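You operate a simulated robot arm through the tools that you are given. There is no shell and no other tool.

The job below is to be done with a simulated two-armed robot. You get a single attempt, and the scene is never put back.

TASK
Mix the two tubes in the shaker, then latch the blue-capped one in the cool box.
Fine: work the lever till no dye lies at the bottom; the blue block ends under the lever again; the tube stands in a hole of the box; the other stays in the shaker. Set down upright: what you pick out. Where these are worked on the way, their far stop is far enough and under half their travel is too little: blue block.

The check looks at the end state, three seconds after you hand in, the way a careful person would. Anything else that was tipped, shoved, dropped, spilled or broken makes it a failure.

THE ROBOT
Two 7-joint arms with fingered hands on one trunk, on a base that moves. Base frame: it is fixed to the floor where the robot stands at the start and does not move with it; the origin is under the middle of the robot, x ahead of it, y to its left, z up. Units: cm, degrees, N and s.
The left shoulder is at the start at [7, 14.5, 101.2], the right one opposite. With the tool pointing down near the work surface each hand reaches from about 40 to 78 cm from the robot's upright axis, wherever it stands, measured 20 degrees to its own side. Places, roughly: back left hole of the tube block [-110, -120, 90]; back right hole of the tube block [-110, -120, 90]; blue block [-100, -160, 90]; cool box lid [-130, -120, 120]; front left hole of the tube block [-110, -120, 90]; front right hole of the tube block [-110, -120, 90]; latch [-90, -120, 100]; left hole of the shaker [-110, -160, 90]; right hole of the shaker [-100, -150, 90]; tube [-100, -150, 100]. Payload 3.5 kg a hand.
The tool frame of a hand sits at the grasp point between the pads (the TCP): z along the fingers, y along the line on which they close. The tips reach 2.5 cm beyond it. The gripper opens to 8.8 cm; its body begins 2.9 cm behind the TCP. The gripper is a hand of 4 fingers: y runs from the thumb to the fingers, the wrist lies at [-1.3, -9.7, -16.2] in the tool frame, and closing takes about 1.5 s.
Orientation is told as [roll, pitch, yaw] about the base's x, y, z axes, in that order, counted from this pose: with the fingers straight down and the wrist toward the robot, the tool's x, y and z point along [0, 1, 0], [1, 0, 0] and [0, 0, -1] of the base frame.

THE INTERFACE
- The arms move only by the tool servo_tool. It takes "left_increments", "right_increments" or both (then of equal length, played together; a hand with none holds still); each is one flat list of numbers, 6 for each row, row after row: the turn, a rotation vector about the tool's x, y, z in units of 6 degrees (1.0 is 6 degrees), then the shift along the tool's x, y, z in units of 50 mm (1.0 is 50 mm). In form: [rx, ry, rz, x, y, z, rx, ry, rz, x, y, z, ...]. A call has 1 to 20 rows; each row shifts and turns the commanded pose from where the row before left it, along the tool's axes as they then stand. "left_grip" and "right_grip" are, for a hand that has rows, the finger opening in m, from 0 to 0.088, set as the call begins (left out, the last holds). A call with a number of a shift or a turn outside -1 to 1 is refused whole. Each row takes 0.2 s and may step no farther than 5 cm and 8.6 degrees from the row before; otherwise, or with a gripper value out of range, the whole call is refused. Where a pose cannot be reached the arm comes as near as it can. A force on the tool above 40 N (or 10 N above the force at the start of the call, whichever is more), or a blocked arm, ends the call early, and 0.2 s more pass. The fingers move at their own pace (about 4.5 cm/s each) and stop on an object; they squeeze with about 33 N. The grip force told is the motor's: it shows also when the fingers shut on nothing. Time passes only in rows, and 0.2 s behind the last, so rows that do not move let the fingers close. It gives the time, the measured TCP pose, the force on the tool (base axes), the opening and the grip force at its end, in the units of the frame above (readings bear some noise), with the torque about the TCP (base axes, N m) and any sound that the robot's microphone picked up, and new pictures: "pictures" is both (left out), scene, wrist or none (wrist: the cameras of the hands that moved).
- Cameras (640 x 400 px; columns grow to the right, rows downward): "scene" is now at [12.98, -0.24, 132.91]; the picture's right is [-0.04, -1.00, 0.00], its down [-0.57, 0.02, -0.82] and it looks along [0.82, -0.03, -0.57] (base axes); focal length 262 px, centre (320, 200). "left" rides on the left gripper at [-6.4, -8.3, -9.8] in its tool frame; the picture's right is [-0.62, -0.37, 0.69], its down [0.71, -0.63, 0.30] and it looks along [0.32, 0.68, 0.65] (tool axes); focal length 265 px, centre (320, 200). "right" rides on the right gripper at [6.4, -8.3, -9.8] in its tool frame; the picture's right is [-0.62, 0.37, -0.69], its down [-0.71, -0.63, 0.30] and it looks along [-0.32, 0.68, 0.65] (tool axes); focal length 265 px, centre (320, 200). There is no depth. A picture from a camera that has moved, and an enlarged one, comes with that camera's place and axes in the base frame and with its lens. The place of the scene camera against the robot may be out by one fixed shift of up to 1.2 cm in any direction.
- lift_body(by): slides the trunk up (or, below 0, down) by that many cm; the arms and the scene camera ride with it, the base frame stays. It gives what a move gives, with no picture.
- base_move(legs): drives the robot by 1 to 6 legs, each [ahead, left, turn to the left] in cm, cm and degrees, along the robot's own axes; the way and the turn of a leg run together, so that a leg with both is an arc; at most 150 cm and 180 degrees a leg. The arms and the cameras ride along, it lands a little off, and it stops where it bumps. It gives what a move gives, and a new picture of the scene camera.
- curl_fingers(index, middle, ring, thumb_bend, thumb_turn, hand): sets how far each is bent, from 0 (flat) to 1 (curled in); at 0.3 the hand is open as for a grip, at 0.7 the pads meet at the TCP. One left out holds its place. A second passes; each finger stops where it meets its share of the squeeze, and holds until it gets a number again. A gripper value or a shape takes the hand back. It gives what a move gives, with no picture; readings hold the bend of each and the force on the fingers (four entries, about 0 where the hand has none), thumb and palm. thumb_turn goes from beside the hand (0) to across from the fingers (1), as for a grip.
- preshape(shape, hand): the hand has 4 fingers and takes this shape, open, in about a second: jaw (thumb against the fingers, like two jaws); tri (thumb and two fingers); tip (a fingertip pinch); poke (one finger out to press); point (the index stretched); flat (the hand flat); cup (the hand cupped); fist (a fist). The gripper value then closes the fingers along that shape, each until it touches; the sizes above hold for jaw. It gives what a move gives, with no picture.
- pan_tilt(pan, tilt): turns the head with the scene camera to pan (to the left, within 86 degrees either way) and tilt (down, from -29 to 69), counted from straight ahead of the robot. It gives what a move gives, and a new picture of the scene camera.
- inspect(camera, box): a new picture of the part [left, top, right, bottom] of that camera's present view, enlarged. It takes no simulated time.
- close_job(): hands the job in; it is judged then, once.

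Places have to be worked out from the pictures, the camera data and where the tool is seen. Open the grippers and draw the arms clear of the work before you hand the job in, unless the task says otherwise.

The tools are called after "Emit:" as a command line: name --argument value ..., lists and objects as JSON in quotes. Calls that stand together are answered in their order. servo_tool: Moves the arms, as the interface text tells. Its arguments: {"type":"object","properties":{"left_increments":{"type":"array","items":{"type":"number"}},"left_grip":{"type":"number"},"right_increments":{"type":"array","items":{"type":"number"}},"right_grip":{"type":"number"},"pictures":{"type":"string","enum":["both","scene","wrist","none"]}},"required":[]} The other tools are called the same way: lift_body (by) moves the trunk up or down; preshape (shape, hand) gives the hand a shape; curl_fingers (index, middle, ring, thumb_bend, thumb_turn, hand) moves the fingers one by one; base_move (legs) drives the base; pan_tilt (pan, tilt) turns the head that bears the scene camera; inspect (camera, box) takes an enlarged picture of a part of a camera's view; close_job () hands the job in.

At the start:

```text
clock: 0.0
left_position: [53.36, 22.38, 116.93]
left_ee_rot: [0.0, 0.0, 0.1]
left_wrist_force: [0.8, 0.1, 0.2]
left_wrist_torque: [-0.01, 0.0, 0.0]
left_grip_width: 8.76
left_grip_force: 0.0
left_shape: jaw
left_bend: [0.3, 0.3, 0.3, 0.3, 0.98]
left_finger forces: [0.0, 0.0, 0.1, 0.0, 0.0, 0.0]
right_position: [52.07, -25.46, 116.04]
right_ee_rot: [0.1, 0.0, 0.0]
right_wrist_force: [0.0, -1.1, -0.9]
right_wrist_torque: [0.01, 0.03, 0.03]
right_grip_width: 8.74
right_grip_force: 0.2
right_shape: jaw
right_bend: [0.3, 0.3, 0.3, 0.3, 0.98]
right_finger forces: [0.1, 0.0, 0.0, 0.0, 0.0, 0.0]
trunk travel left (down, up): [-57.5, 26.5]
robot x, y, heading: [-0.02, 0.25, -0.3]
head pan, tilt (commanded): [-2.1, 34.9]
```

scene: 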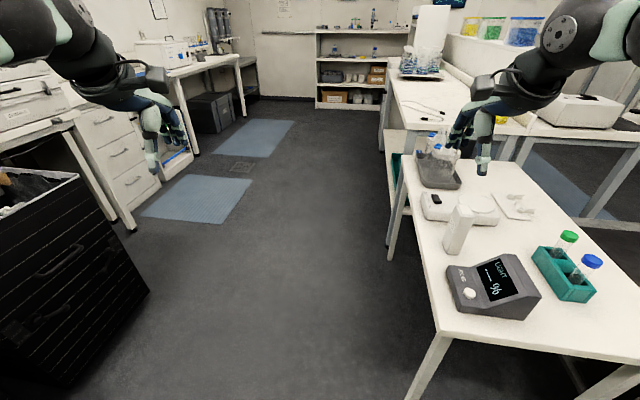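
right: 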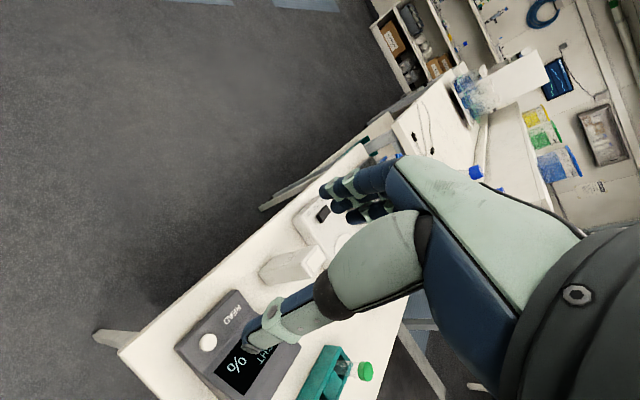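
left: 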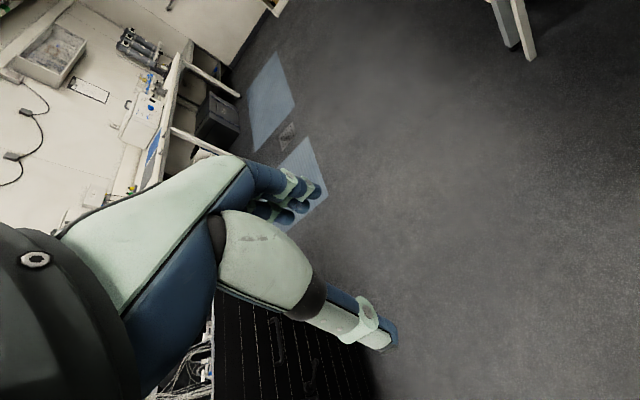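

The work lies behind and to the right of the robot, around (-105, -140). I first turn the head to the right to see what is there.

Emit:
pan_tilt --pan -86 --tilt 30

```text
clock: 1.6
left_position: [53.23, 22.54, 116.76]
left_ee_rot: [0.0, 0.1, 0.0]
left_wrist_force: [-0.7, -0.8, -0.4]
left_wrist_torque: [0.01, 0.01, 0.0]
left_grip_width: 8.75
left_grip_force: 0.1
left_shape: jaw
left_bend: [0.3, 0.3, 0.3, 0.3, 0.98]
left_finger forces: [0.0, 0.1, 0.0, 0.0, 0.0, 0.1]
right_position: [52.07, -25.41, 116.04]
right_ee_rot: [0.2, -0.1, 0.0]
right_wrist_force: [0.3, 0.1, -0.7]
right_wrist_torque: [0.01, 0.02, 0.0]
right_grip_width: 8.78
right_grip_force: 0.1
right_shape: jaw
right_bend: [0.3, 0.3, 0.3, 0.3, 0.98]
right_finger forces: [0.0, 0.0, 0.0, 0.0, 0.1, 0.0]
trunk travel left (down, up): [-57.5, 26.5]
robot x, y, heading: [-0.06, -0.42, -0.0]
head pan, tilt (commanded): [-85.9, 30.0]
camera scene: at [4.83, -8.94, 133.68], right [-1.0, -0.07, 0.0], down [-0.04, 0.5, -0.87], along [0.06, -0.86, -0.5], focal length 262 px, centre (320, 200)
```

scene: 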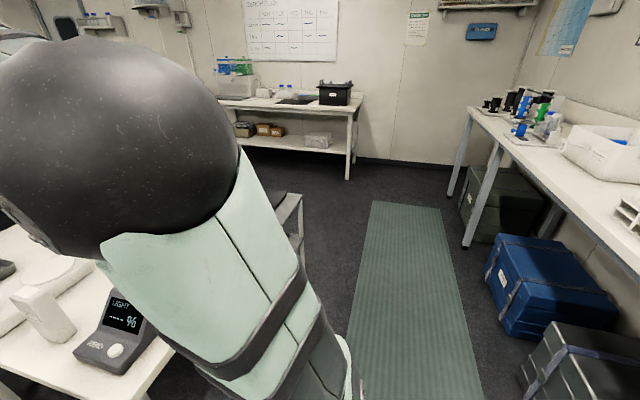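

The bench with the shaker is to the right behind (right side of this picture). I raise the trunk so that the hands clear anything on the near table before turning.

Emit:
lift_body --by 15

Emit:
pan_tilt --pan 0 --tilt 35

```text
clock: 3.3
left_position: [53.31, 22.41, 131.88]
left_ee_rot: [0.0, 0.0, 0.0]
left_wrist_force: [-0.3, 0.4, -0.4]
left_wrist_torque: [0.01, -0.01, -0.01]
left_grip_width: 8.76
left_grip_force: 0.0
left_shape: jaw
left_bend: [0.3, 0.3, 0.3, 0.3, 0.98]
left_finger forces: [0.1, 0.0, 0.0, 0.0, 0.0, 0.0]
right_position: [52.2, -25.52, 131.0]
right_ee_rot: [0.1, 0.0, -0.1]
right_wrist_force: [0.5, 0.8, -0.1]
right_wrist_torque: [-0.01, 0.01, 0.04]
right_grip_width: 8.74
right_grip_force: 0.1
right_shape: jaw
right_bend: [0.3, 0.3, 0.3, 0.3, 0.98]
right_finger forces: [0.1, 0.1, 0.1, 0.0, 0.0, 0.0]
trunk travel left (down, up): [-72.5, 11.5]
robot x, y, heading: [-0.23, -0.0, -0.2]
head pan, tilt (commanded): [-85.9, 30.0]
```

```text
clock: 4.9
left_position: [53.13, 22.45, 131.81]
left_ee_rot: [0.1, 0.2, 0.0]
left_wrist_force: [-0.4, 0.7, -0.1]
left_wrist_torque: [-0.01, 0.0, 0.01]
left_grip_width: 8.76
left_grip_force: 0.0
left_shape: jaw
left_bend: [0.3, 0.3, 0.3, 0.3, 0.98]
left_finger forces: [0.0, 0.0, 0.0, 0.0, 0.0, 0.0]
right_position: [51.91, -25.39, 130.96]
right_ee_rot: [0.1, 0.0, -0.1]
right_wrist_force: [-0.5, 0.2, -0.2]
right_wrist_torque: [0.02, 0.01, -0.03]
right_grip_width: 8.76
right_grip_force: 0.1
right_shape: jaw
right_bend: [0.3, 0.3, 0.3, 0.3, 0.98]
right_finger forces: [0.0, 0.0, 0.0, 0.0, 0.0, 0.1]
trunk travel left (down, up): [-72.5, 11.5]
robot x, y, heading: [-0.08, -0.27, -0.0]
head pan, tilt (commanded): [0.0, 35.0]
camera scene: at [12.99, 0.07, 147.9], right [0.0, -1.0, 0.0], down [-0.57, 0.0, -0.82], along [0.82, 0.0, -0.57], focal length 262 px, centre (320, 200)
```

scene: 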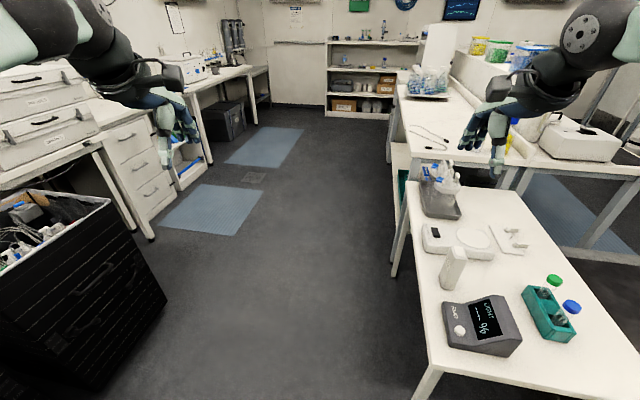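

All is clear at this height; I turn in place to the right by 90°.

Emit:
base_move --legs '[[0, 0, -90]]'

```text
clock: 9.2
left_position: [21.73, -53.47, 131.76]
left_ee_rot: [0.0, 0.2, -90.8]
left_wrist_force: [-0.4, -0.3, -0.2]
left_wrist_torque: [-0.01, -0.02, -0.03]
left_grip_width: 8.78
left_grip_force: 0.1
left_shape: jaw
left_bend: [0.3, 0.3, 0.3, 0.3, 0.98]
left_finger forces: [0.0, 0.1, 0.0, 0.0, 0.0, 0.0]
right_position: [-26.1, -51.76, 131.08]
right_ee_rot: [0.0, -0.1, -90.7]
right_wrist_force: [-0.2, -0.7, 0.3]
right_wrist_torque: [0.03, 0.0, -0.01]
right_grip_width: 8.76
right_grip_force: 0.0
right_shape: jaw
right_bend: [0.3, 0.3, 0.3, 0.3, 0.98]
right_finger forces: [0.0, 0.0, 0.0, 0.1, 0.1, 0.0]
trunk travel left (down, up): [-72.5, 11.5]
robot x, y, heading: [-0.32, -0.17, -90.7]
head pan, tilt (commanded): [0.0, 35.0]
camera scene: at [-1.0, -13.75, 147.9], right [-1.0, 0.01, 0.0], down [0.01, 0.57, -0.82], along [-0.01, -0.82, -0.57], focal length 262 px, centre (320, 200)
```

scene: 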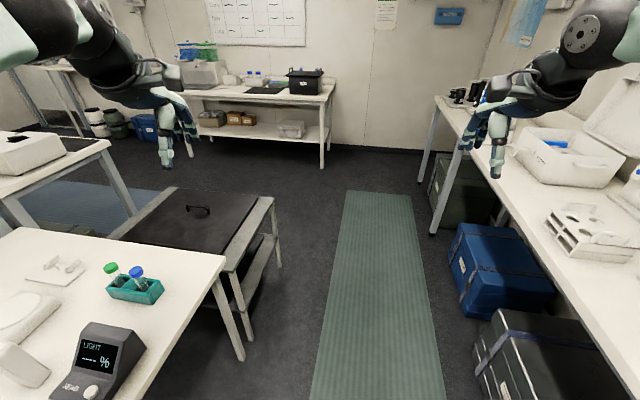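

The bench on the right carries the apparatus and the white cool box. I pan the head to the right for a closer view.

Emit:
pan_tilt --pan -40 --tilt 25

```text
clock: 10.2
left_position: [21.66, -53.52, 131.85]
left_ee_rot: [0.0, 0.1, -90.8]
left_wrist_force: [-0.5, 0.0, -0.3]
left_wrist_torque: [0.0, 0.02, 0.0]
left_grip_width: 8.77
left_grip_force: 0.0
left_shape: jaw
left_bend: [0.3, 0.3, 0.3, 0.3, 0.98]
left_finger forces: [0.0, 0.0, 0.0, 0.0, 0.0, 0.0]
right_position: [-26.12, -51.76, 130.97]
right_ee_rot: [0.1, 0.0, -90.9]
right_wrist_force: [-0.2, 0.0, 0.4]
right_wrist_torque: [-0.03, -0.02, -0.01]
right_grip_width: 8.76
right_grip_force: 0.1
right_shape: jaw
right_bend: [0.3, 0.3, 0.3, 0.3, 0.98]
right_finger forces: [0.0, 0.0, 0.0, 0.1, 0.0, 0.1]
trunk travel left (down, up): [-72.5, 11.5]
robot x, y, heading: [-0.58, 0.19, -90.8]
head pan, tilt (commanded): [-40.0, 25.0]
camera scene: at [-6.91, -11.93, 149.48], right [-0.76, 0.65, 0.0], down [0.28, 0.32, -0.91], along [-0.59, -0.69, -0.42], focal length 262 px, centre (320, 200)
```

scene: 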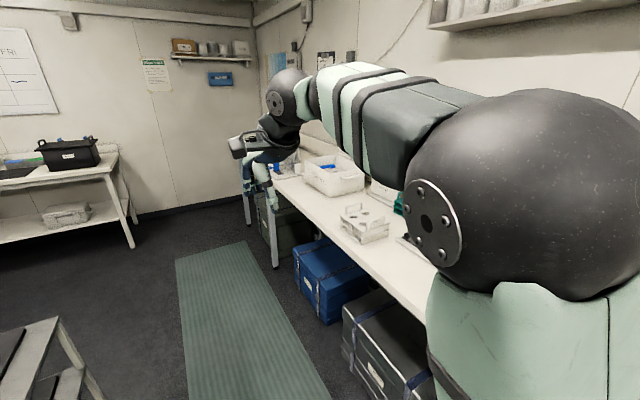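

The aisle in front of the bench is free. I drive along it to about (-28, -135) and then turn right to face the bench.

Emit:
base_move --legs '[[135, -28, 0], [0, 0, -90]]'

Emit:
pan_tilt --pan 0 --tilt 40

```text
clock: 21.0
left_position: [-84.51, -154.6, 131.86]
left_ee_rot: [0.0, 0.1, 178.0]
left_wrist_force: [-0.5, 0.0, -0.2]
left_wrist_torque: [0.02, -0.04, 0.02]
left_grip_width: 8.79
left_grip_force: 0.0
left_shape: jaw
left_bend: [0.3, 0.3, 0.3, 0.3, 0.98]
left_finger forces: [0.0, 0.0, 0.0, 0.0, 0.0, 0.1]
right_position: [-81.61, -106.62, 131.11]
right_ee_rot: [0.1, -0.1, 177.8]
right_wrist_force: [0.7, 0.3, -0.6]
right_wrist_torque: [0.0, -0.02, -0.03]
right_grip_width: 8.75
right_grip_force: 0.0
right_shape: jaw
right_bend: [0.3, 0.3, 0.3, 0.3, 0.98]
right_finger forces: [0.1, 0.0, 0.1, 0.0, 0.1, 0.0]
trunk travel left (down, up): [-72.5, 11.5]
robot x, y, heading: [-30.44, -134.01, 177.9]
head pan, tilt (commanded): [-40.0, 25.0]
camera scene: at [-43.18, -127.62, 149.48], right [0.67, 0.74, 0.0], down [0.31, -0.28, -0.91], along [-0.67, 0.61, -0.42], focal length 262 px, centre (320, 200)
```

scene: 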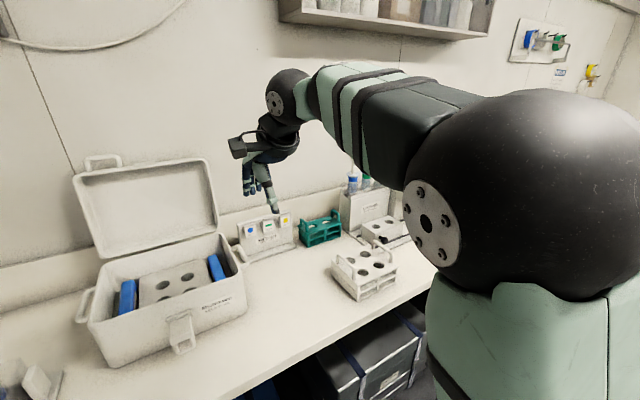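

```text
clock: 22.0
left_position: [-84.65, -154.51, 131.8]
left_ee_rot: [-0.1, 0.0, 177.9]
left_wrist_force: [-0.8, -0.4, -0.3]
left_wrist_torque: [0.01, 0.02, -0.01]
left_grip_width: 8.76
left_grip_force: 0.1
left_shape: jaw
left_bend: [0.3, 0.3, 0.3, 0.3, 0.98]
left_finger forces: [0.1, 0.0, 0.0, 0.0, 0.0, 0.0]
right_position: [-81.69, -106.65, 131.06]
right_ee_rot: [0.2, 0.0, 177.9]
right_wrist_force: [-0.3, 0.4, 0.5]
right_wrist_torque: [-0.01, -0.02, 0.0]
right_grip_width: 8.76
right_grip_force: 0.0
right_shape: jaw
right_bend: [0.3, 0.3, 0.3, 0.3, 0.98]
right_finger forces: [0.0, 0.0, 0.0, 0.0, 0.0, 0.1]
trunk travel left (down, up): [-72.5, 11.5]
robot x, y, heading: [-30.61, -134.02, 177.9]
head pan, tilt (commanded): [0.0, 40.0]
camera scene: at [-44.84, -133.45, 147.15], right [0.04, 1.0, 0.0], down [0.64, -0.02, -0.77], along [-0.77, 0.03, -0.64], focal length 262 px, centre (320, 200)
```

scene: 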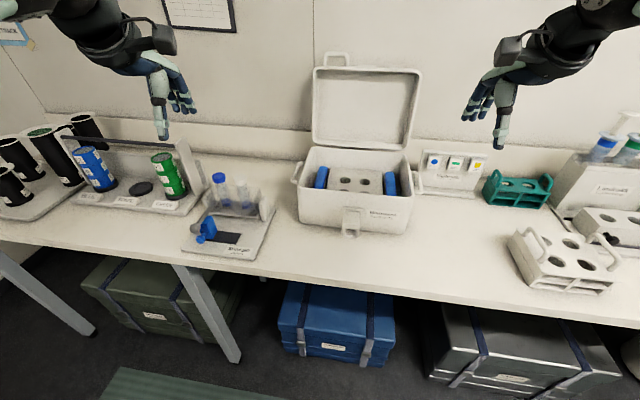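

Now the shaker (left, with two tubes and a blue part) and the open cool box with its four-hole block are seen. I enlarge both.

Emit:
inspect --camera "scene" --box '[170, 150, 290, 270]'

Emit:
inspect --camera "scene" --box '[280, 50, 440, 250]'

```text
3.33 times, centred on (230, 210) of scene
camera zoom: at [-44.84, -133.45, 147.15], right [0.04, 1.0, 0.0], down [0.64, -0.02, -0.77], along [-0.77, 0.03, -0.64], focal length 872 px, centre (620, 167)
```

zoom: 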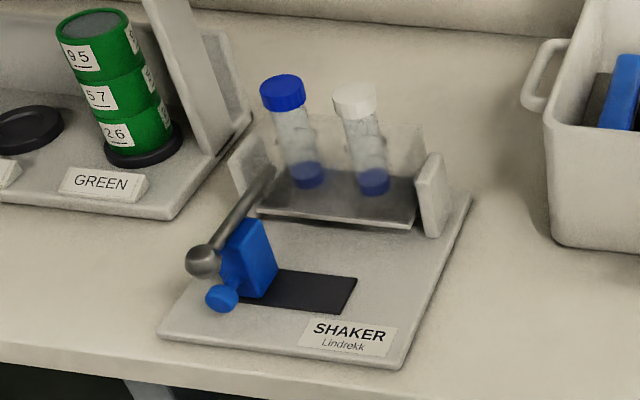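

```text
2.00 times, centred on (360, 150) of scene
camera zoom: at [-44.84, -133.45, 147.15], right [0.04, 1.0, 0.0], down [0.64, -0.02, -0.77], along [-0.77, 0.03, -0.64], focal length 523 px, centre (240, 300)
```

zoom: 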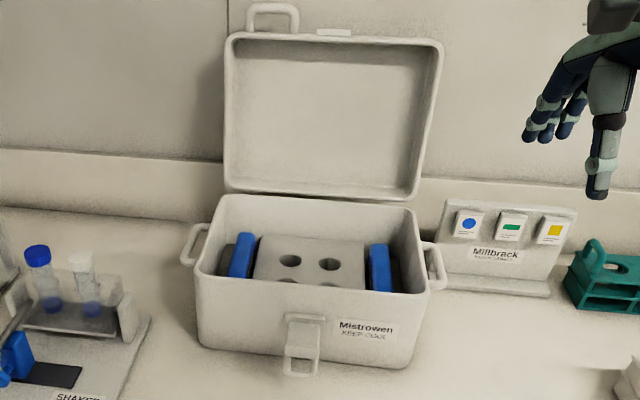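

The bench front runs about 10° off my heading: edge from roughly (-101,-226) to (-69,-60). I turn right a little and move closer so both the shaker (left hand) and the cool box (right hand) are in reach.

Emit:
base_move --legs '[[0, 0, -9], [14, 6, 0]]'

Emit:
pan_tilt --pan 15 --tilt 50

```text
clock: 24.1
left_position: [-101.54, -148.82, 132.13]
left_ee_rot: [0.1, -0.1, 168.9]
left_wrist_force: [0.5, 0.7, -0.3]
left_wrist_torque: [0.02, -0.03, 0.01]
left_grip_width: 8.76
left_grip_force: 0.0
left_shape: jaw
left_bend: [0.3, 0.3, 0.3, 0.3, 0.98]
left_finger forces: [0.1, 0.0, 0.0, 0.0, 0.0, 0.1]
right_position: [-91.15, -102.13, 131.17]
right_ee_rot: [0.1, 0.0, 168.9]
right_wrist_force: [0.0, 0.1, 0.3]
right_wrist_torque: [-0.02, 0.02, -0.01]
right_grip_width: 8.78
right_grip_force: 0.0
right_shape: jaw
right_bend: [0.3, 0.3, 0.3, 0.3, 0.98]
right_finger forces: [0.1, 0.0, 0.1, 0.0, 0.0, 0.0]
trunk travel left (down, up): [-72.5, 11.5]
robot x, y, heading: [-45.06, -137.1, 168.9]
head pan, tilt (commanded): [0.0, 40.0]
camera scene: at [-58.99, -134.48, 147.18], right [0.19, 0.98, 0.0], down [0.63, -0.12, -0.77], along [-0.75, 0.15, -0.64], focal length 262 px, centre (320, 200)
```

scene: 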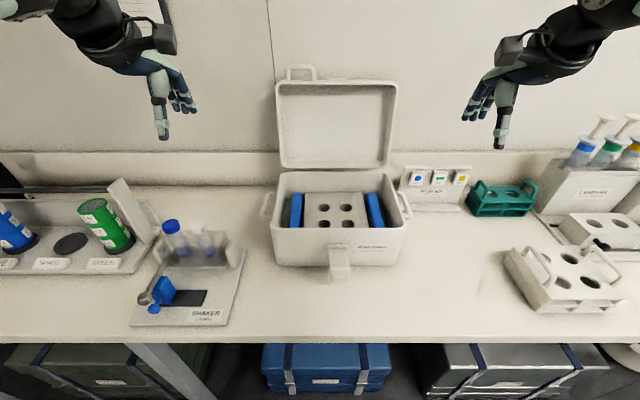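

```text
clock: 24.8
left_position: [-101.86, -149.02, 131.82]
left_ee_rot: [-0.1, 0.1, 168.9]
left_wrist_force: [0.1, 0.1, 0.1]
left_wrist_torque: [0.0, 0.04, -0.01]
left_grip_width: 8.76
left_grip_force: 0.1
left_shape: jaw
left_bend: [0.3, 0.3, 0.3, 0.3, 0.98]
left_finger forces: [0.1, 0.0, 0.1, 0.1, 0.1, 0.0]
right_position: [-91.47, -102.28, 130.94]
right_ee_rot: [0.1, 0.0, 168.8]
right_wrist_force: [-0.4, 0.8, -0.2]
right_wrist_torque: [0.02, 0.03, 0.01]
right_grip_width: 8.77
right_grip_force: 0.1
right_shape: jaw
right_bend: [0.3, 0.3, 0.3, 0.3, 0.98]
right_finger forces: [0.0, 0.1, 0.1, 0.1, 0.0, 0.1]
trunk travel left (down, up): [-72.5, 11.5]
robot x, y, heading: [-45.26, -137.1, 168.8]
head pan, tilt (commanded): [15.0, 50.0]
camera scene: at [-58.76, -136.74, 145.72], right [-0.07, 1.0, 0.0], down [0.76, 0.05, -0.64], along [-0.64, -0.04, -0.77], focal length 262 px, centre (320, 200)
```

scene: 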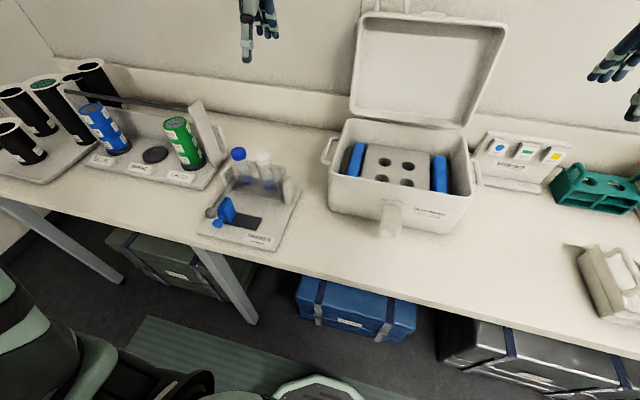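

The robot is now parallel with the bench at heading ~168.9°. I take the left wrist picture from where the hand is, for an independent view of the shaker.

Emit:
servo_tool --left_increments '[0, 0, 0, 0, 0, 0]' --right_increments '[0, 0, 0, 0, 0, 0]' --pictures "wrist"

Emit:
inspect --camera "scene" --box '[180, 130, 320, 270]'

```text
clock: 25.2
left_position: [-101.79, -148.94, 132.0]
left_ee_rot: [0.0, 0.0, 169.0]
left_wrist_force: [-0.1, -0.5, 0.8]
left_wrist_torque: [0.04, 0.01, 0.02]
left_grip_width: 8.77
left_grip_force: 0.1
left_shape: jaw
left_bend: [0.3, 0.3, 0.3, 0.3, 0.98]
left_finger forces: [0.0, 0.0, 0.0, 0.0, 0.0, 0.1]
right_position: [-91.36, -102.26, 131.15]
right_ee_rot: [0.1, -0.1, 168.9]
right_wrist_force: [-0.1, -0.6, 0.5]
right_wrist_torque: [0.02, 0.01, -0.02]
right_grip_width: 8.78
right_grip_force: 0.0
right_shape: jaw
right_bend: [0.3, 0.3, 0.3, 0.3, 0.98]
right_finger forces: [0.0, 0.0, 0.1, 0.0, 0.1, 0.0]
trunk travel left (down, up): [-72.5, 11.5]
robot x, y, heading: [-45.05, -137.33, 168.9]
head pan, tilt (commanded): [15.0, 50.0]
camera right: at [-84.39, -110.15, 140.91], right [-0.24, 0.68, 0.69], down [0.76, 0.58, -0.31], along [-0.61, 0.45, -0.65], focal length 265 px, centre (320, 200)
camera left: at [-92.33, -144.39, 141.76], right [0.48, 0.54, -0.69], down [0.48, -0.82, -0.3], along [-0.73, -0.19, -0.65], focal length 265 px, centre (320, 200)
```

right: 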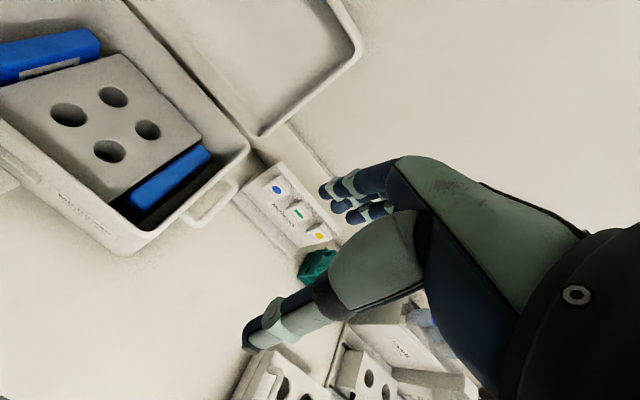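
left: 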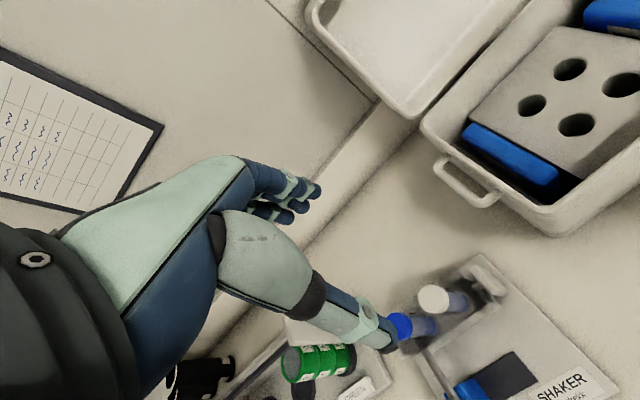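

```text
2.86 times, centred on (250, 200) of scene
camera zoom: at [-58.6, -136.71, 145.73], right [-0.07, 1.0, 0.0], down [0.76, 0.05, -0.64], along [-0.64, -0.04, -0.77], focal length 748 px, centre (520, 200)
```

zoom: 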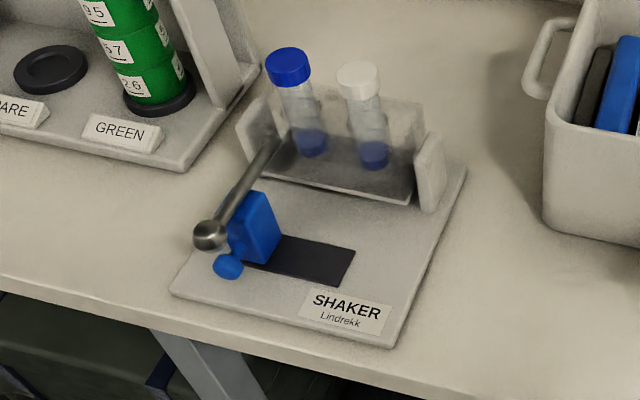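

Triangulating the white cap from both cameras gives about (-103.9, -153.0, 106.4), so the shaker is ~52 cm ahead and 30 cm left. I draw the left hand back and tilt it so its camera looks down on the shaker unobstructed.

Emit:
servo_tool --left_increments '[0, 0, 0, 0, -0.9, 0, 0, 0, 0, 0, -0.9, 0, 1, 0, 0, 0, 0, 0, 1, 0, 0, 0, 0, 0, 1, 0, 0, 0, 0, 0, 1, 0, 0, 0, 0, 0, 1, 0, 0, 0, 0, 0]' --pictures "both"

```text
clock: 26.8
left_position: [-93.27, -150.7, 131.99]
left_ee_rot: [0.0, 30.1, 168.9]
left_wrist_force: [-0.9, 0.6, -1.0]
left_wrist_torque: [-0.12, -0.04, 0.06]
left_grip_width: 8.77
left_grip_force: 0.0
left_shape: jaw
left_bend: [0.3, 0.3, 0.3, 0.3, 0.98]
left_finger forces: [0.0, 0.1, 0.0, 0.0, 0.0, 0.0]
right_position: [-91.48, -102.15, 131.04]
right_ee_rot: [0.1, 0.0, 168.8]
right_wrist_force: [0.8, 0.1, 0.2]
right_wrist_torque: [-0.02, -0.03, -0.03]
right_grip_width: 8.76
right_grip_force: 0.1
right_shape: jaw
right_bend: [0.3, 0.3, 0.3, 0.3, 0.98]
right_finger forces: [0.1, 0.0, 0.0, 0.0, 0.1, 0.0]
trunk travel left (down, up): [-72.5, 11.5]
robot x, y, heading: [-45.21, -137.34, 169.1]
head pan, tilt (commanded): [15.0, 50.0]
camera scene: at [-58.74, -136.66, 145.72], right [-0.07, 1.0, 0.0], down [0.76, 0.05, -0.64], along [-0.64, -0.04, -0.77], focal length 262 px, centre (320, 200)
camera left: at [-89.59, -144.9, 144.64], right [0.77, 0.48, -0.42], down [0.55, -0.84, 0.05], along [-0.32, -0.27, -0.91], focal length 265 px, centre (320, 200)
```

scene: 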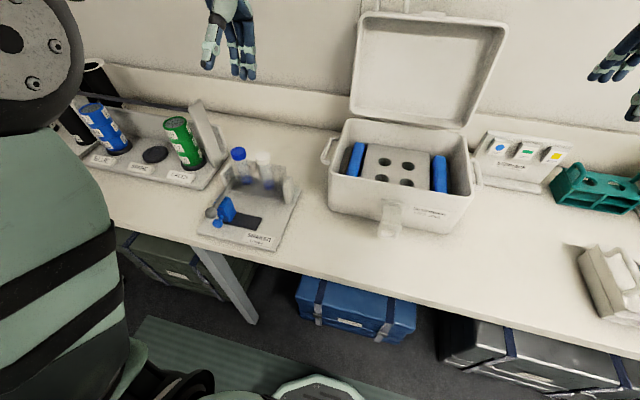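
left: 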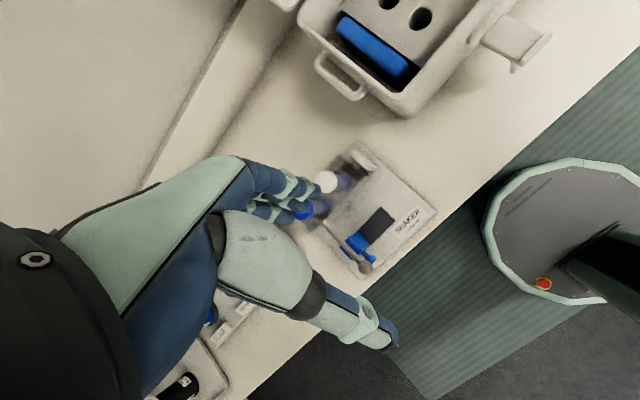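

The wrist camera sees the whole shaker now. I enlarge it.

Emit:
inspect --camera "left" --box '[280, 130, 450, 290]'

Emit:
inspect --camera "scene" --box '[190, 140, 310, 260]'

```text
2.50 times, centred on (365, 210) of left
camera zoom: at [-89.59, -144.9, 144.64], right [0.77, 0.48, -0.42], down [0.55, -0.84, 0.05], along [-0.32, -0.27, -0.91], focal length 664 px, centre (208, 175)
```

zoom: 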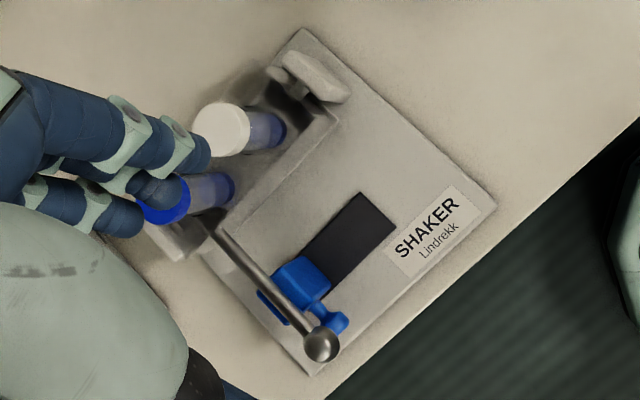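

```text
3.33 times, centred on (250, 200) of scene
camera zoom: at [-58.74, -136.66, 145.72], right [-0.07, 1.0, 0.0], down [0.76, 0.05, -0.64], along [-0.64, -0.04, -0.77], focal length 872 px, centre (553, 200)
```

zoom: 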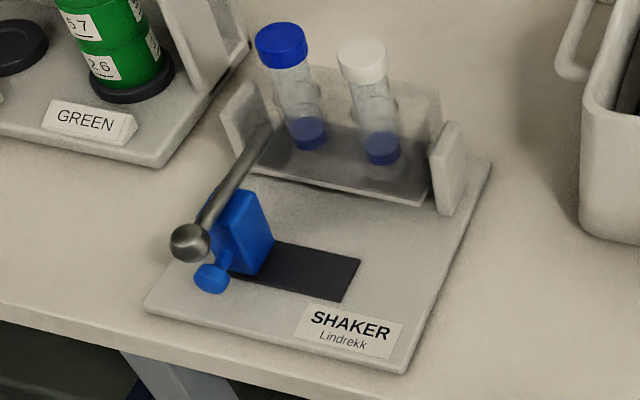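

From both cameras: lever ball ≈ (-91.8, -163.0, 99.9), block's blue knob ≈ (-92.1, -163.0, 95.3), plate top ≈ z 91.6, shaker aligned with the bench. I enlarge further to read the block and track outline.

Emit:
inspect --camera "left" --box '[335, 190, 395, 280]'

Emit:
inspect --camera "scene" --box '[195, 185, 265, 240]'

```text
4.44 times, centred on (365, 235) of left
camera zoom: at [-89.59, -144.9, 144.64], right [0.77, 0.48, -0.42], down [0.55, -0.84, 0.05], along [-0.32, -0.27, -0.91], focal length 1180 px, centre (120, 44)
```

zoom: 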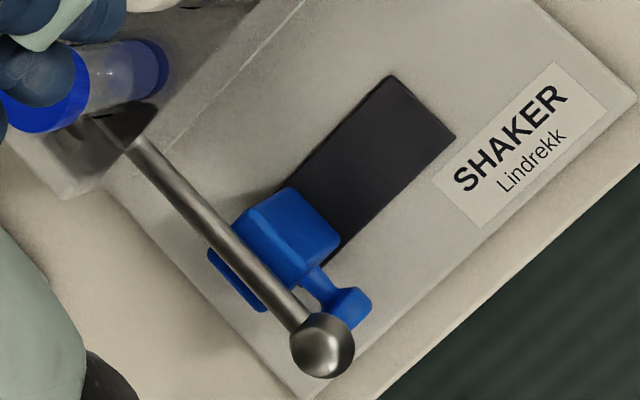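

```text
7.27 times, centred on (230, 212) of scene
camera zoom: at [-58.74, -136.66, 145.72], right [-0.07, 1.0, 0.0], down [0.76, 0.05, -0.64], along [-0.64, -0.04, -0.77], focal length 1903 px, centre (974, 109)
```

zoom: 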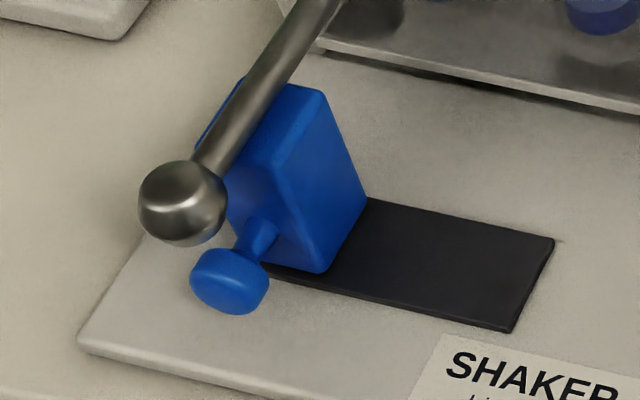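

The lever lies level (z≈100) over the blue block; the track runs ~6 cm to the right from it. I try the poke shape on the left hand, up here in the clear, to see where its finger lies.

Emit:
preshape --shape "poke" --hand "left"

Emit:
servo_tool --left_increments '[0, 0, 0, 0, 0, 0]' --pictures "both"

```text
clock: 27.7
left_position: [-92.98, -150.74, 131.96]
left_ee_rot: [0.1, 30.0, 168.9]
left_wrist_force: [0.4, 0.3, 0.1]
left_wrist_torque: [-0.02, 0.0, 0.01]
left_grip_width: 0.0
left_grip_force: 0.0
left_shape: poke
left_bend: [0.7, 0.7, 0.99, 1.0, 1.0]
left_finger forces: [0.1, 0.0, 0.0, 0.1, 0.0, 0.1]
right_position: [-91.31, -102.17, 131.01]
right_ee_rot: [0.1, 0.1, 168.9]
right_wrist_force: [0.7, 0.4, 0.5]
right_wrist_torque: [-0.01, -0.01, 0.02]
right_grip_width: 8.75
right_grip_force: 0.2
right_shape: jaw
right_bend: [0.3, 0.3, 0.3, 0.3, 0.98]
right_finger forces: [0.1, 0.0, 0.0, 0.0, 0.1, 0.1]
trunk travel left (down, up): [-72.5, 11.5]
robot x, y, heading: [-45.37, -137.05, 168.6]
head pan, tilt (commanded): [15.0, 50.0]
```

```text
clock: 28.1
left_position: [-93.0, -150.74, 131.97]
left_ee_rot: [0.0, 30.0, 168.9]
left_wrist_force: [0.9, 1.4, 0.4]
left_wrist_torque: [-0.02, 0.01, -0.01]
left_grip_width: 0.01
left_grip_force: 0.0
left_shape: poke
left_bend: [0.7, 0.7, 0.99, 1.0, 1.0]
left_finger forces: [0.0, 0.1, 0.1, 0.0, 0.1, 0.0]
right_position: [-91.41, -102.27, 130.99]
right_ee_rot: [0.0, 0.0, 168.9]
right_wrist_force: [-0.2, 0.4, -0.2]
right_wrist_torque: [-0.03, 0.02, -0.07]
right_grip_width: 8.75
right_grip_force: 0.0
right_shape: jaw
right_bend: [0.3, 0.3, 0.3, 0.3, 0.98]
right_finger forces: [0.0, 0.0, 0.0, 0.0, 0.0, 0.1]
trunk travel left (down, up): [-72.5, 11.5]
robot x, y, heading: [-45.32, -136.75, 168.7]
head pan, tilt (commanded): [15.0, 50.0]
camera scene: at [-58.66, -136.73, 145.73], right [-0.07, 1.0, 0.0], down [0.76, 0.05, -0.64], along [-0.64, -0.04, -0.77], focal length 262 px, centre (320, 200)
camera left: at [-89.51, -145.0, 144.64], right [0.77, 0.48, -0.42], down [0.55, -0.84, 0.05], along [-0.32, -0.27, -0.91], focal length 265 px, centre (320, 200)
```

scene: 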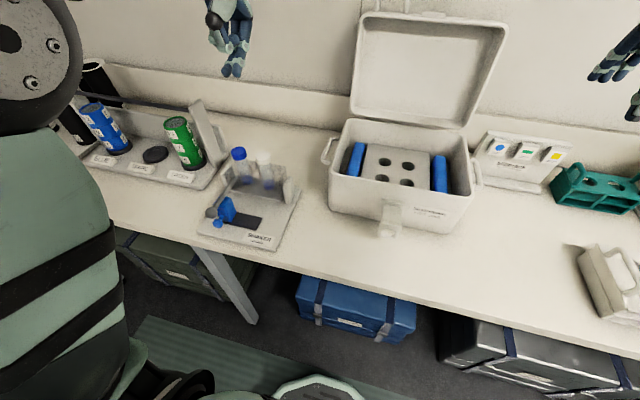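
left: 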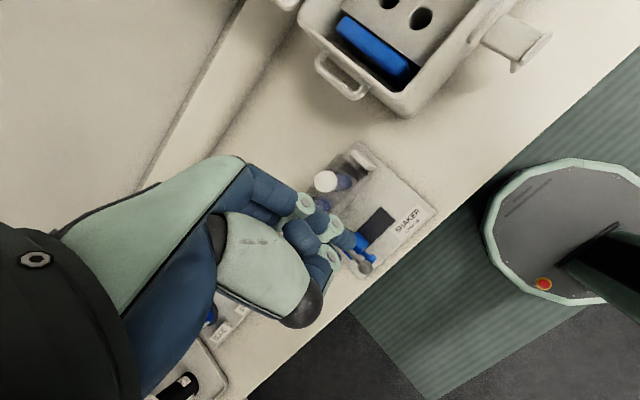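

Emit:
inspect --camera "left" --box '[200, 140, 400, 340]'

Emit:
inspect --camera "scene" --box '[190, 0, 290, 90]'

```text
2.00 times, centred on (300, 240) of left
camera zoom: at [-89.51, -145.0, 144.64], right [0.77, 0.48, -0.42], down [0.55, -0.84, 0.05], along [-0.32, -0.27, -0.91], focal length 531 px, centre (360, 120)
```

zoom: 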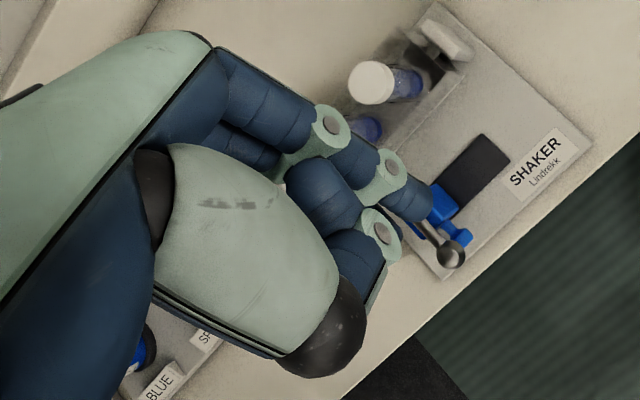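

```text
4.44 times, centred on (240, 45) of scene
camera zoom: at [-58.66, -136.73, 145.73], right [-0.07, 1.0, 0.0], down [0.76, 0.05, -0.64], along [-0.64, -0.04, -0.77], focal length 1163 px, centre (676, 889)
```

zoom: 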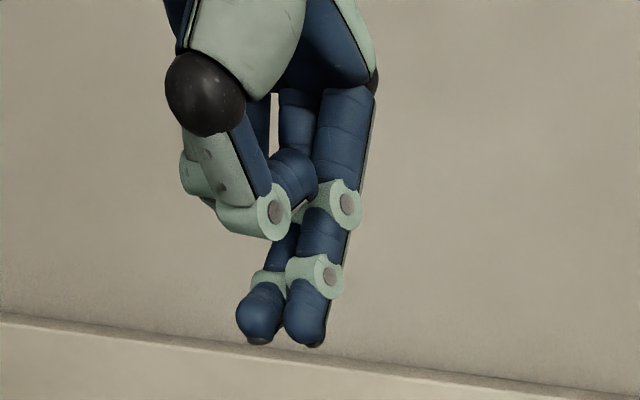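

In this shape index and middle are stretched, tips ~2.5 cm beyond the TCP. I keep only the middle finger out (it lies at tool x≈0) as a single pusher, and back the base up 10 cm and 8 cm left for more room in front of the shaker.

Emit:
curl_fingers --hand "left" --index 1.0 --middle 0.65

Emit:
base_move --legs '[[-10, 8, 0]]'

Emit:
pan_tilt --pan 20 --tilt 45

```text
clock: 29.1
left_position: [-92.98, -150.73, 131.87]
left_ee_rot: [-0.1, 30.1, 169.0]
left_wrist_force: [-0.4, 0.9, 0.6]
left_wrist_torque: [-0.02, 0.01, 0.02]
left_grip_width: 0.46
left_grip_force: 0.0
left_shape: fingers
left_bend: [0.83, 0.65, 0.99, 1.0, 1.0]
left_finger forces: [0.0, 0.0, 0.0, 0.0, 0.0, 0.1]
right_position: [-91.39, -102.25, 131.08]
right_ee_rot: [0.0, 0.0, 168.8]
right_wrist_force: [0.3, -0.2, 0.4]
right_wrist_torque: [0.02, 0.02, 0.02]
right_grip_width: 8.75
right_grip_force: 0.0
right_shape: jaw
right_bend: [0.3, 0.3, 0.3, 0.3, 0.98]
right_finger forces: [0.1, 0.1, 0.0, 0.0, 0.0, 0.0]
trunk travel left (down, up): [-72.5, 11.5]
robot x, y, heading: [-44.89, -137.52, 168.8]
head pan, tilt (commanded): [15.0, 50.0]
```

```text
clock: 30.4
left_position: [-84.63, -160.46, 131.78]
left_ee_rot: [0.2, 30.1, 169.1]
left_wrist_force: [0.1, 0.4, -0.7]
left_wrist_torque: [-0.01, -0.01, -0.01]
left_grip_width: 0.43
left_grip_force: 0.1
left_shape: fingers
left_bend: [0.83, 0.65, 0.99, 1.0, 1.0]
left_finger forces: [0.1, 0.0, 0.0, 0.0, 0.0, 0.1]
right_position: [-83.16, -111.9, 130.88]
right_ee_rot: [0.1, 0.1, 169.1]
right_wrist_force: [0.0, 0.2, 0.2]
right_wrist_torque: [-0.04, 0.01, 0.01]
right_grip_width: 8.77
right_grip_force: 0.0
right_shape: jaw
right_bend: [0.3, 0.3, 0.3, 0.3, 0.98]
right_finger forces: [0.1, 0.1, 0.0, 0.0, 0.0, 0.0]
trunk travel left (down, up): [-72.5, 11.5]
robot x, y, heading: [-36.99, -147.14, 169.2]
head pan, tilt (commanded): [15.0, 50.0]
camera scene: at [-50.34, -146.27, 145.71], right [-0.07, 1.0, 0.0], down [0.77, 0.05, -0.64], along [-0.64, -0.05, -0.77], focal length 262 px, centre (320, 200)
```

scene: 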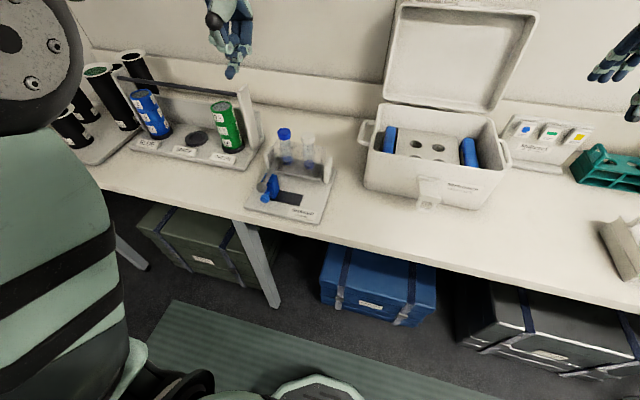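

```text
clock: 31.1
left_position: [-84.43, -160.6, 131.89]
left_ee_rot: [0.0, 30.0, 169.2]
left_wrist_force: [0.2, -0.1, 0.7]
left_wrist_torque: [0.01, 0.0, 0.0]
left_grip_width: 0.44
left_grip_force: 0.1
left_shape: fingers
left_bend: [0.83, 0.65, 0.99, 1.0, 1.0]
left_finger forces: [0.1, 0.1, 0.1, 0.0, 0.1, 0.0]
right_position: [-83.14, -112.07, 131.03]
right_ee_rot: [0.1, 0.0, 169.1]
right_wrist_force: [0.5, -0.1, -0.2]
right_wrist_torque: [0.0, 0.01, 0.0]
right_grip_width: 8.76
right_grip_force: 0.1
right_shape: jaw
right_bend: [0.3, 0.3, 0.3, 0.3, 0.98]
right_finger forces: [0.0, 0.1, 0.1, 0.1, 0.1, 0.0]
trunk travel left (down, up): [-72.5, 11.5]
robot x, y, heading: [-36.78, -147.02, 169.3]
head pan, tilt (commanded): [20.0, 45.0]
camera scene: at [-50.51, -147.21, 146.42], right [-0.16, 0.99, 0.0], down [0.7, 0.11, -0.71], along [-0.7, -0.11, -0.71], focal length 262 px, centre (320, 200)
```

scene: 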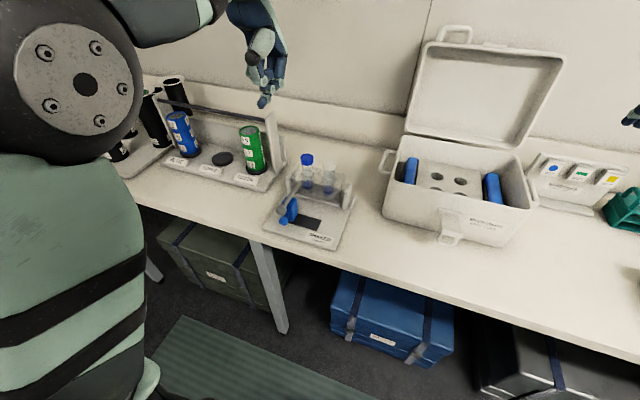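

The robot now stands at (-36.9, -147.1). I tilt the left hand to point forward-down (pitch about -54°) so the finger can come in beneath the lever ball.

Emit:
servo_tool --left_increments '[-1, 0, 0, 0, 0, 0, -1, 0, 0, 0, 0, 0, -1, 0, 0, 0, 0, 0, -1, 0, 0, 0, 0, 0, -1, 0, 0, 0, 0, 0, -1, 0, 0, 0, 0, 0, -1, 0, 0, 0, 0, 0, -1, 0, 0, 0, 0, 0, -1, 0, 0, 0, 0, 0, -1, 0, 0, 0, 0, 0, -1, 0, 0, 0, 0, 0, -1, 0, 0, 0, 0, 0, -1, 0, 0, 0, 0, 0, -1, 0, 0, 0, 0, 0]' --pictures "both"

```text
clock: 34.1
left_position: [-84.33, -160.61, 131.79]
left_ee_rot: [0.0, -54.0, 169.1]
left_wrist_force: [-0.4, -1.3, 0.1]
left_wrist_torque: [0.03, -0.04, -0.03]
left_grip_width: 0.47
left_grip_force: 0.1
left_shape: fingers
left_bend: [0.83, 0.65, 0.99, 1.0, 1.0]
left_finger forces: [0.1, 0.1, 0.0, 0.0, 0.1, 0.0]
right_position: [-83.06, -112.11, 130.96]
right_ee_rot: [0.1, 0.0, 169.1]
right_wrist_force: [0.7, 0.4, -0.2]
right_wrist_torque: [0.0, -0.01, -0.03]
right_grip_width: 8.79
right_grip_force: 0.1
right_shape: jaw
right_bend: [0.3, 0.3, 0.3, 0.3, 0.98]
right_finger forces: [0.0, 0.0, 0.0, 0.0, 0.0, 0.0]
trunk travel left (down, up): [-72.5, 11.5]
robot x, y, heading: [-36.78, -146.69, 169.0]
head pan, tilt (commanded): [20.0, 45.0]
camera scene: at [-50.51, -147.25, 146.42], right [-0.16, 0.99, 0.0], down [0.7, 0.11, -0.71], along [-0.7, -0.11, -0.71], focal length 262 px, centre (320, 200)
camera left: at [-70.55, -156.87, 130.93], right [-0.22, 0.67, -0.7], down [-0.02, -0.72, -0.69], along [-0.98, -0.14, 0.17], focal length 265 px, centre (320, 200)
```

scene: 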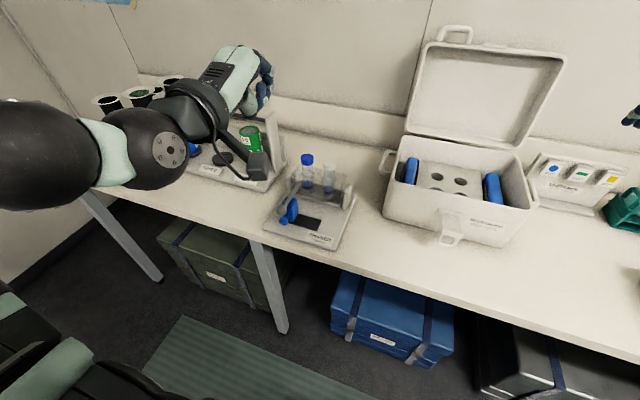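
left: 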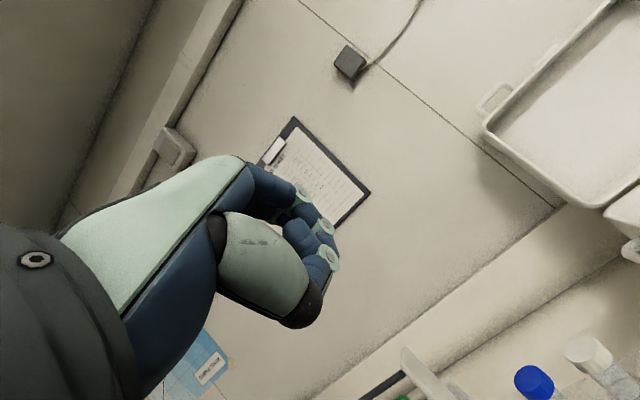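

Emit:
inspect --camera "left" --box '[230, 150, 380, 350]'

Emit:
inspect --camera "scene" --box '[180, 20, 330, 140]'

```text
2.00 times, centred on (305, 250) of left
camera zoom: at [-70.55, -156.87, 130.93], right [-0.22, 0.67, -0.7], down [-0.02, -0.72, -0.69], along [-0.98, -0.14, 0.17], focal length 531 px, centre (350, 100)
```

zoom: 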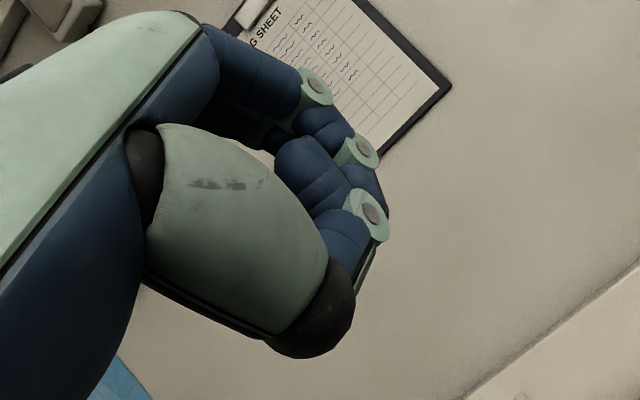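

```text
3.33 times, centred on (255, 80) of scene
camera zoom: at [-50.51, -147.25, 146.42], right [-0.16, 0.99, 0.0], down [0.7, 0.11, -0.71], along [-0.7, -0.11, -0.71], focal length 872 px, centre (537, 600)
```

zoom: 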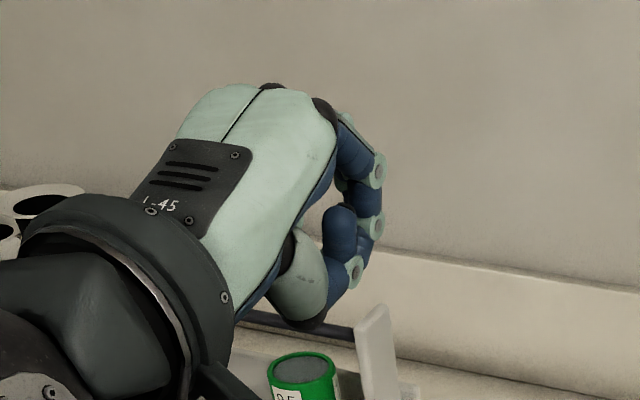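

The bent finger's last phalanges point almost straight down here, so they would foul the ball. I stretch the index (the one my wrist camera can see) and curl the middle finger instead.

Emit:
curl_fingers --hand "left" --index 0.25 --middle 1.0

Emit:
inspect --camera "left" --box '[180, 100, 480, 350]'

Emit:
inspect --camera "scene" --box '[180, 20, 330, 140]'

```text
clock: 35.1
left_position: [-84.35, -160.62, 131.93]
left_ee_rot: [-0.1, -54.0, 169.1]
left_wrist_force: [0.5, -0.7, -0.8]
left_wrist_torque: [-0.01, -0.02, 0.01]
left_grip_width: 5.27
left_grip_force: 0.1
left_shape: fingers
left_bend: [0.25, 1.0, 0.99, 1.0, 1.0]
left_finger forces: [0.0, 0.0, 0.0, 0.0, 0.0, 0.0]
right_position: [-83.07, -112.09, 131.05]
right_ee_rot: [0.0, 0.1, 169.1]
right_wrist_force: [0.3, -0.1, 0.3]
right_wrist_torque: [0.01, 0.01, -0.01]
right_grip_width: 8.76
right_grip_force: 0.0
right_shape: jaw
right_bend: [0.3, 0.3, 0.3, 0.3, 0.98]
right_finger forces: [0.0, 0.0, 0.0, 0.0, 0.1, 0.0]
trunk travel left (down, up): [-72.5, 11.5]
robot x, y, heading: [-36.71, -146.85, 169.4]
head pan, tilt (commanded): [20.0, 45.0]
```

```text
1.60 times, centred on (330, 225) of left
camera zoom: at [-70.56, -156.85, 130.95], right [-0.22, 0.67, -0.71], down [-0.01, -0.72, -0.69], along [-0.98, -0.14, 0.17], focal length 425 px, centre (304, 160)
```

zoom: 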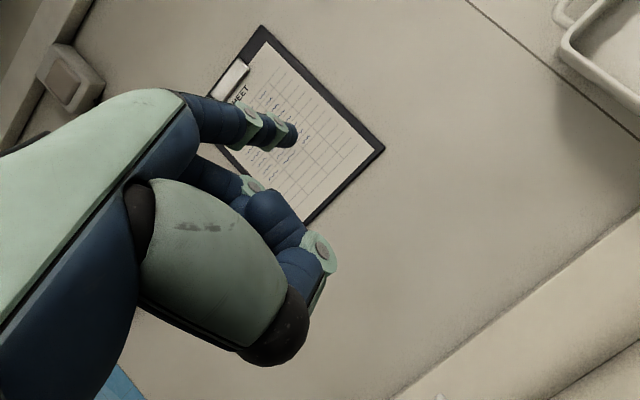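

```text
3.33 times, centred on (255, 80) of scene
camera zoom: at [-50.5, -147.22, 146.42], right [-0.16, 0.99, 0.0], down [0.7, 0.11, -0.71], along [-0.7, -0.11, -0.71], focal length 872 px, centre (537, 600)
```

zoom: 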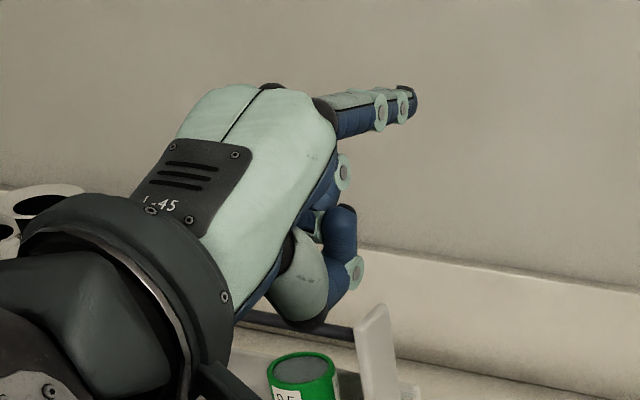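

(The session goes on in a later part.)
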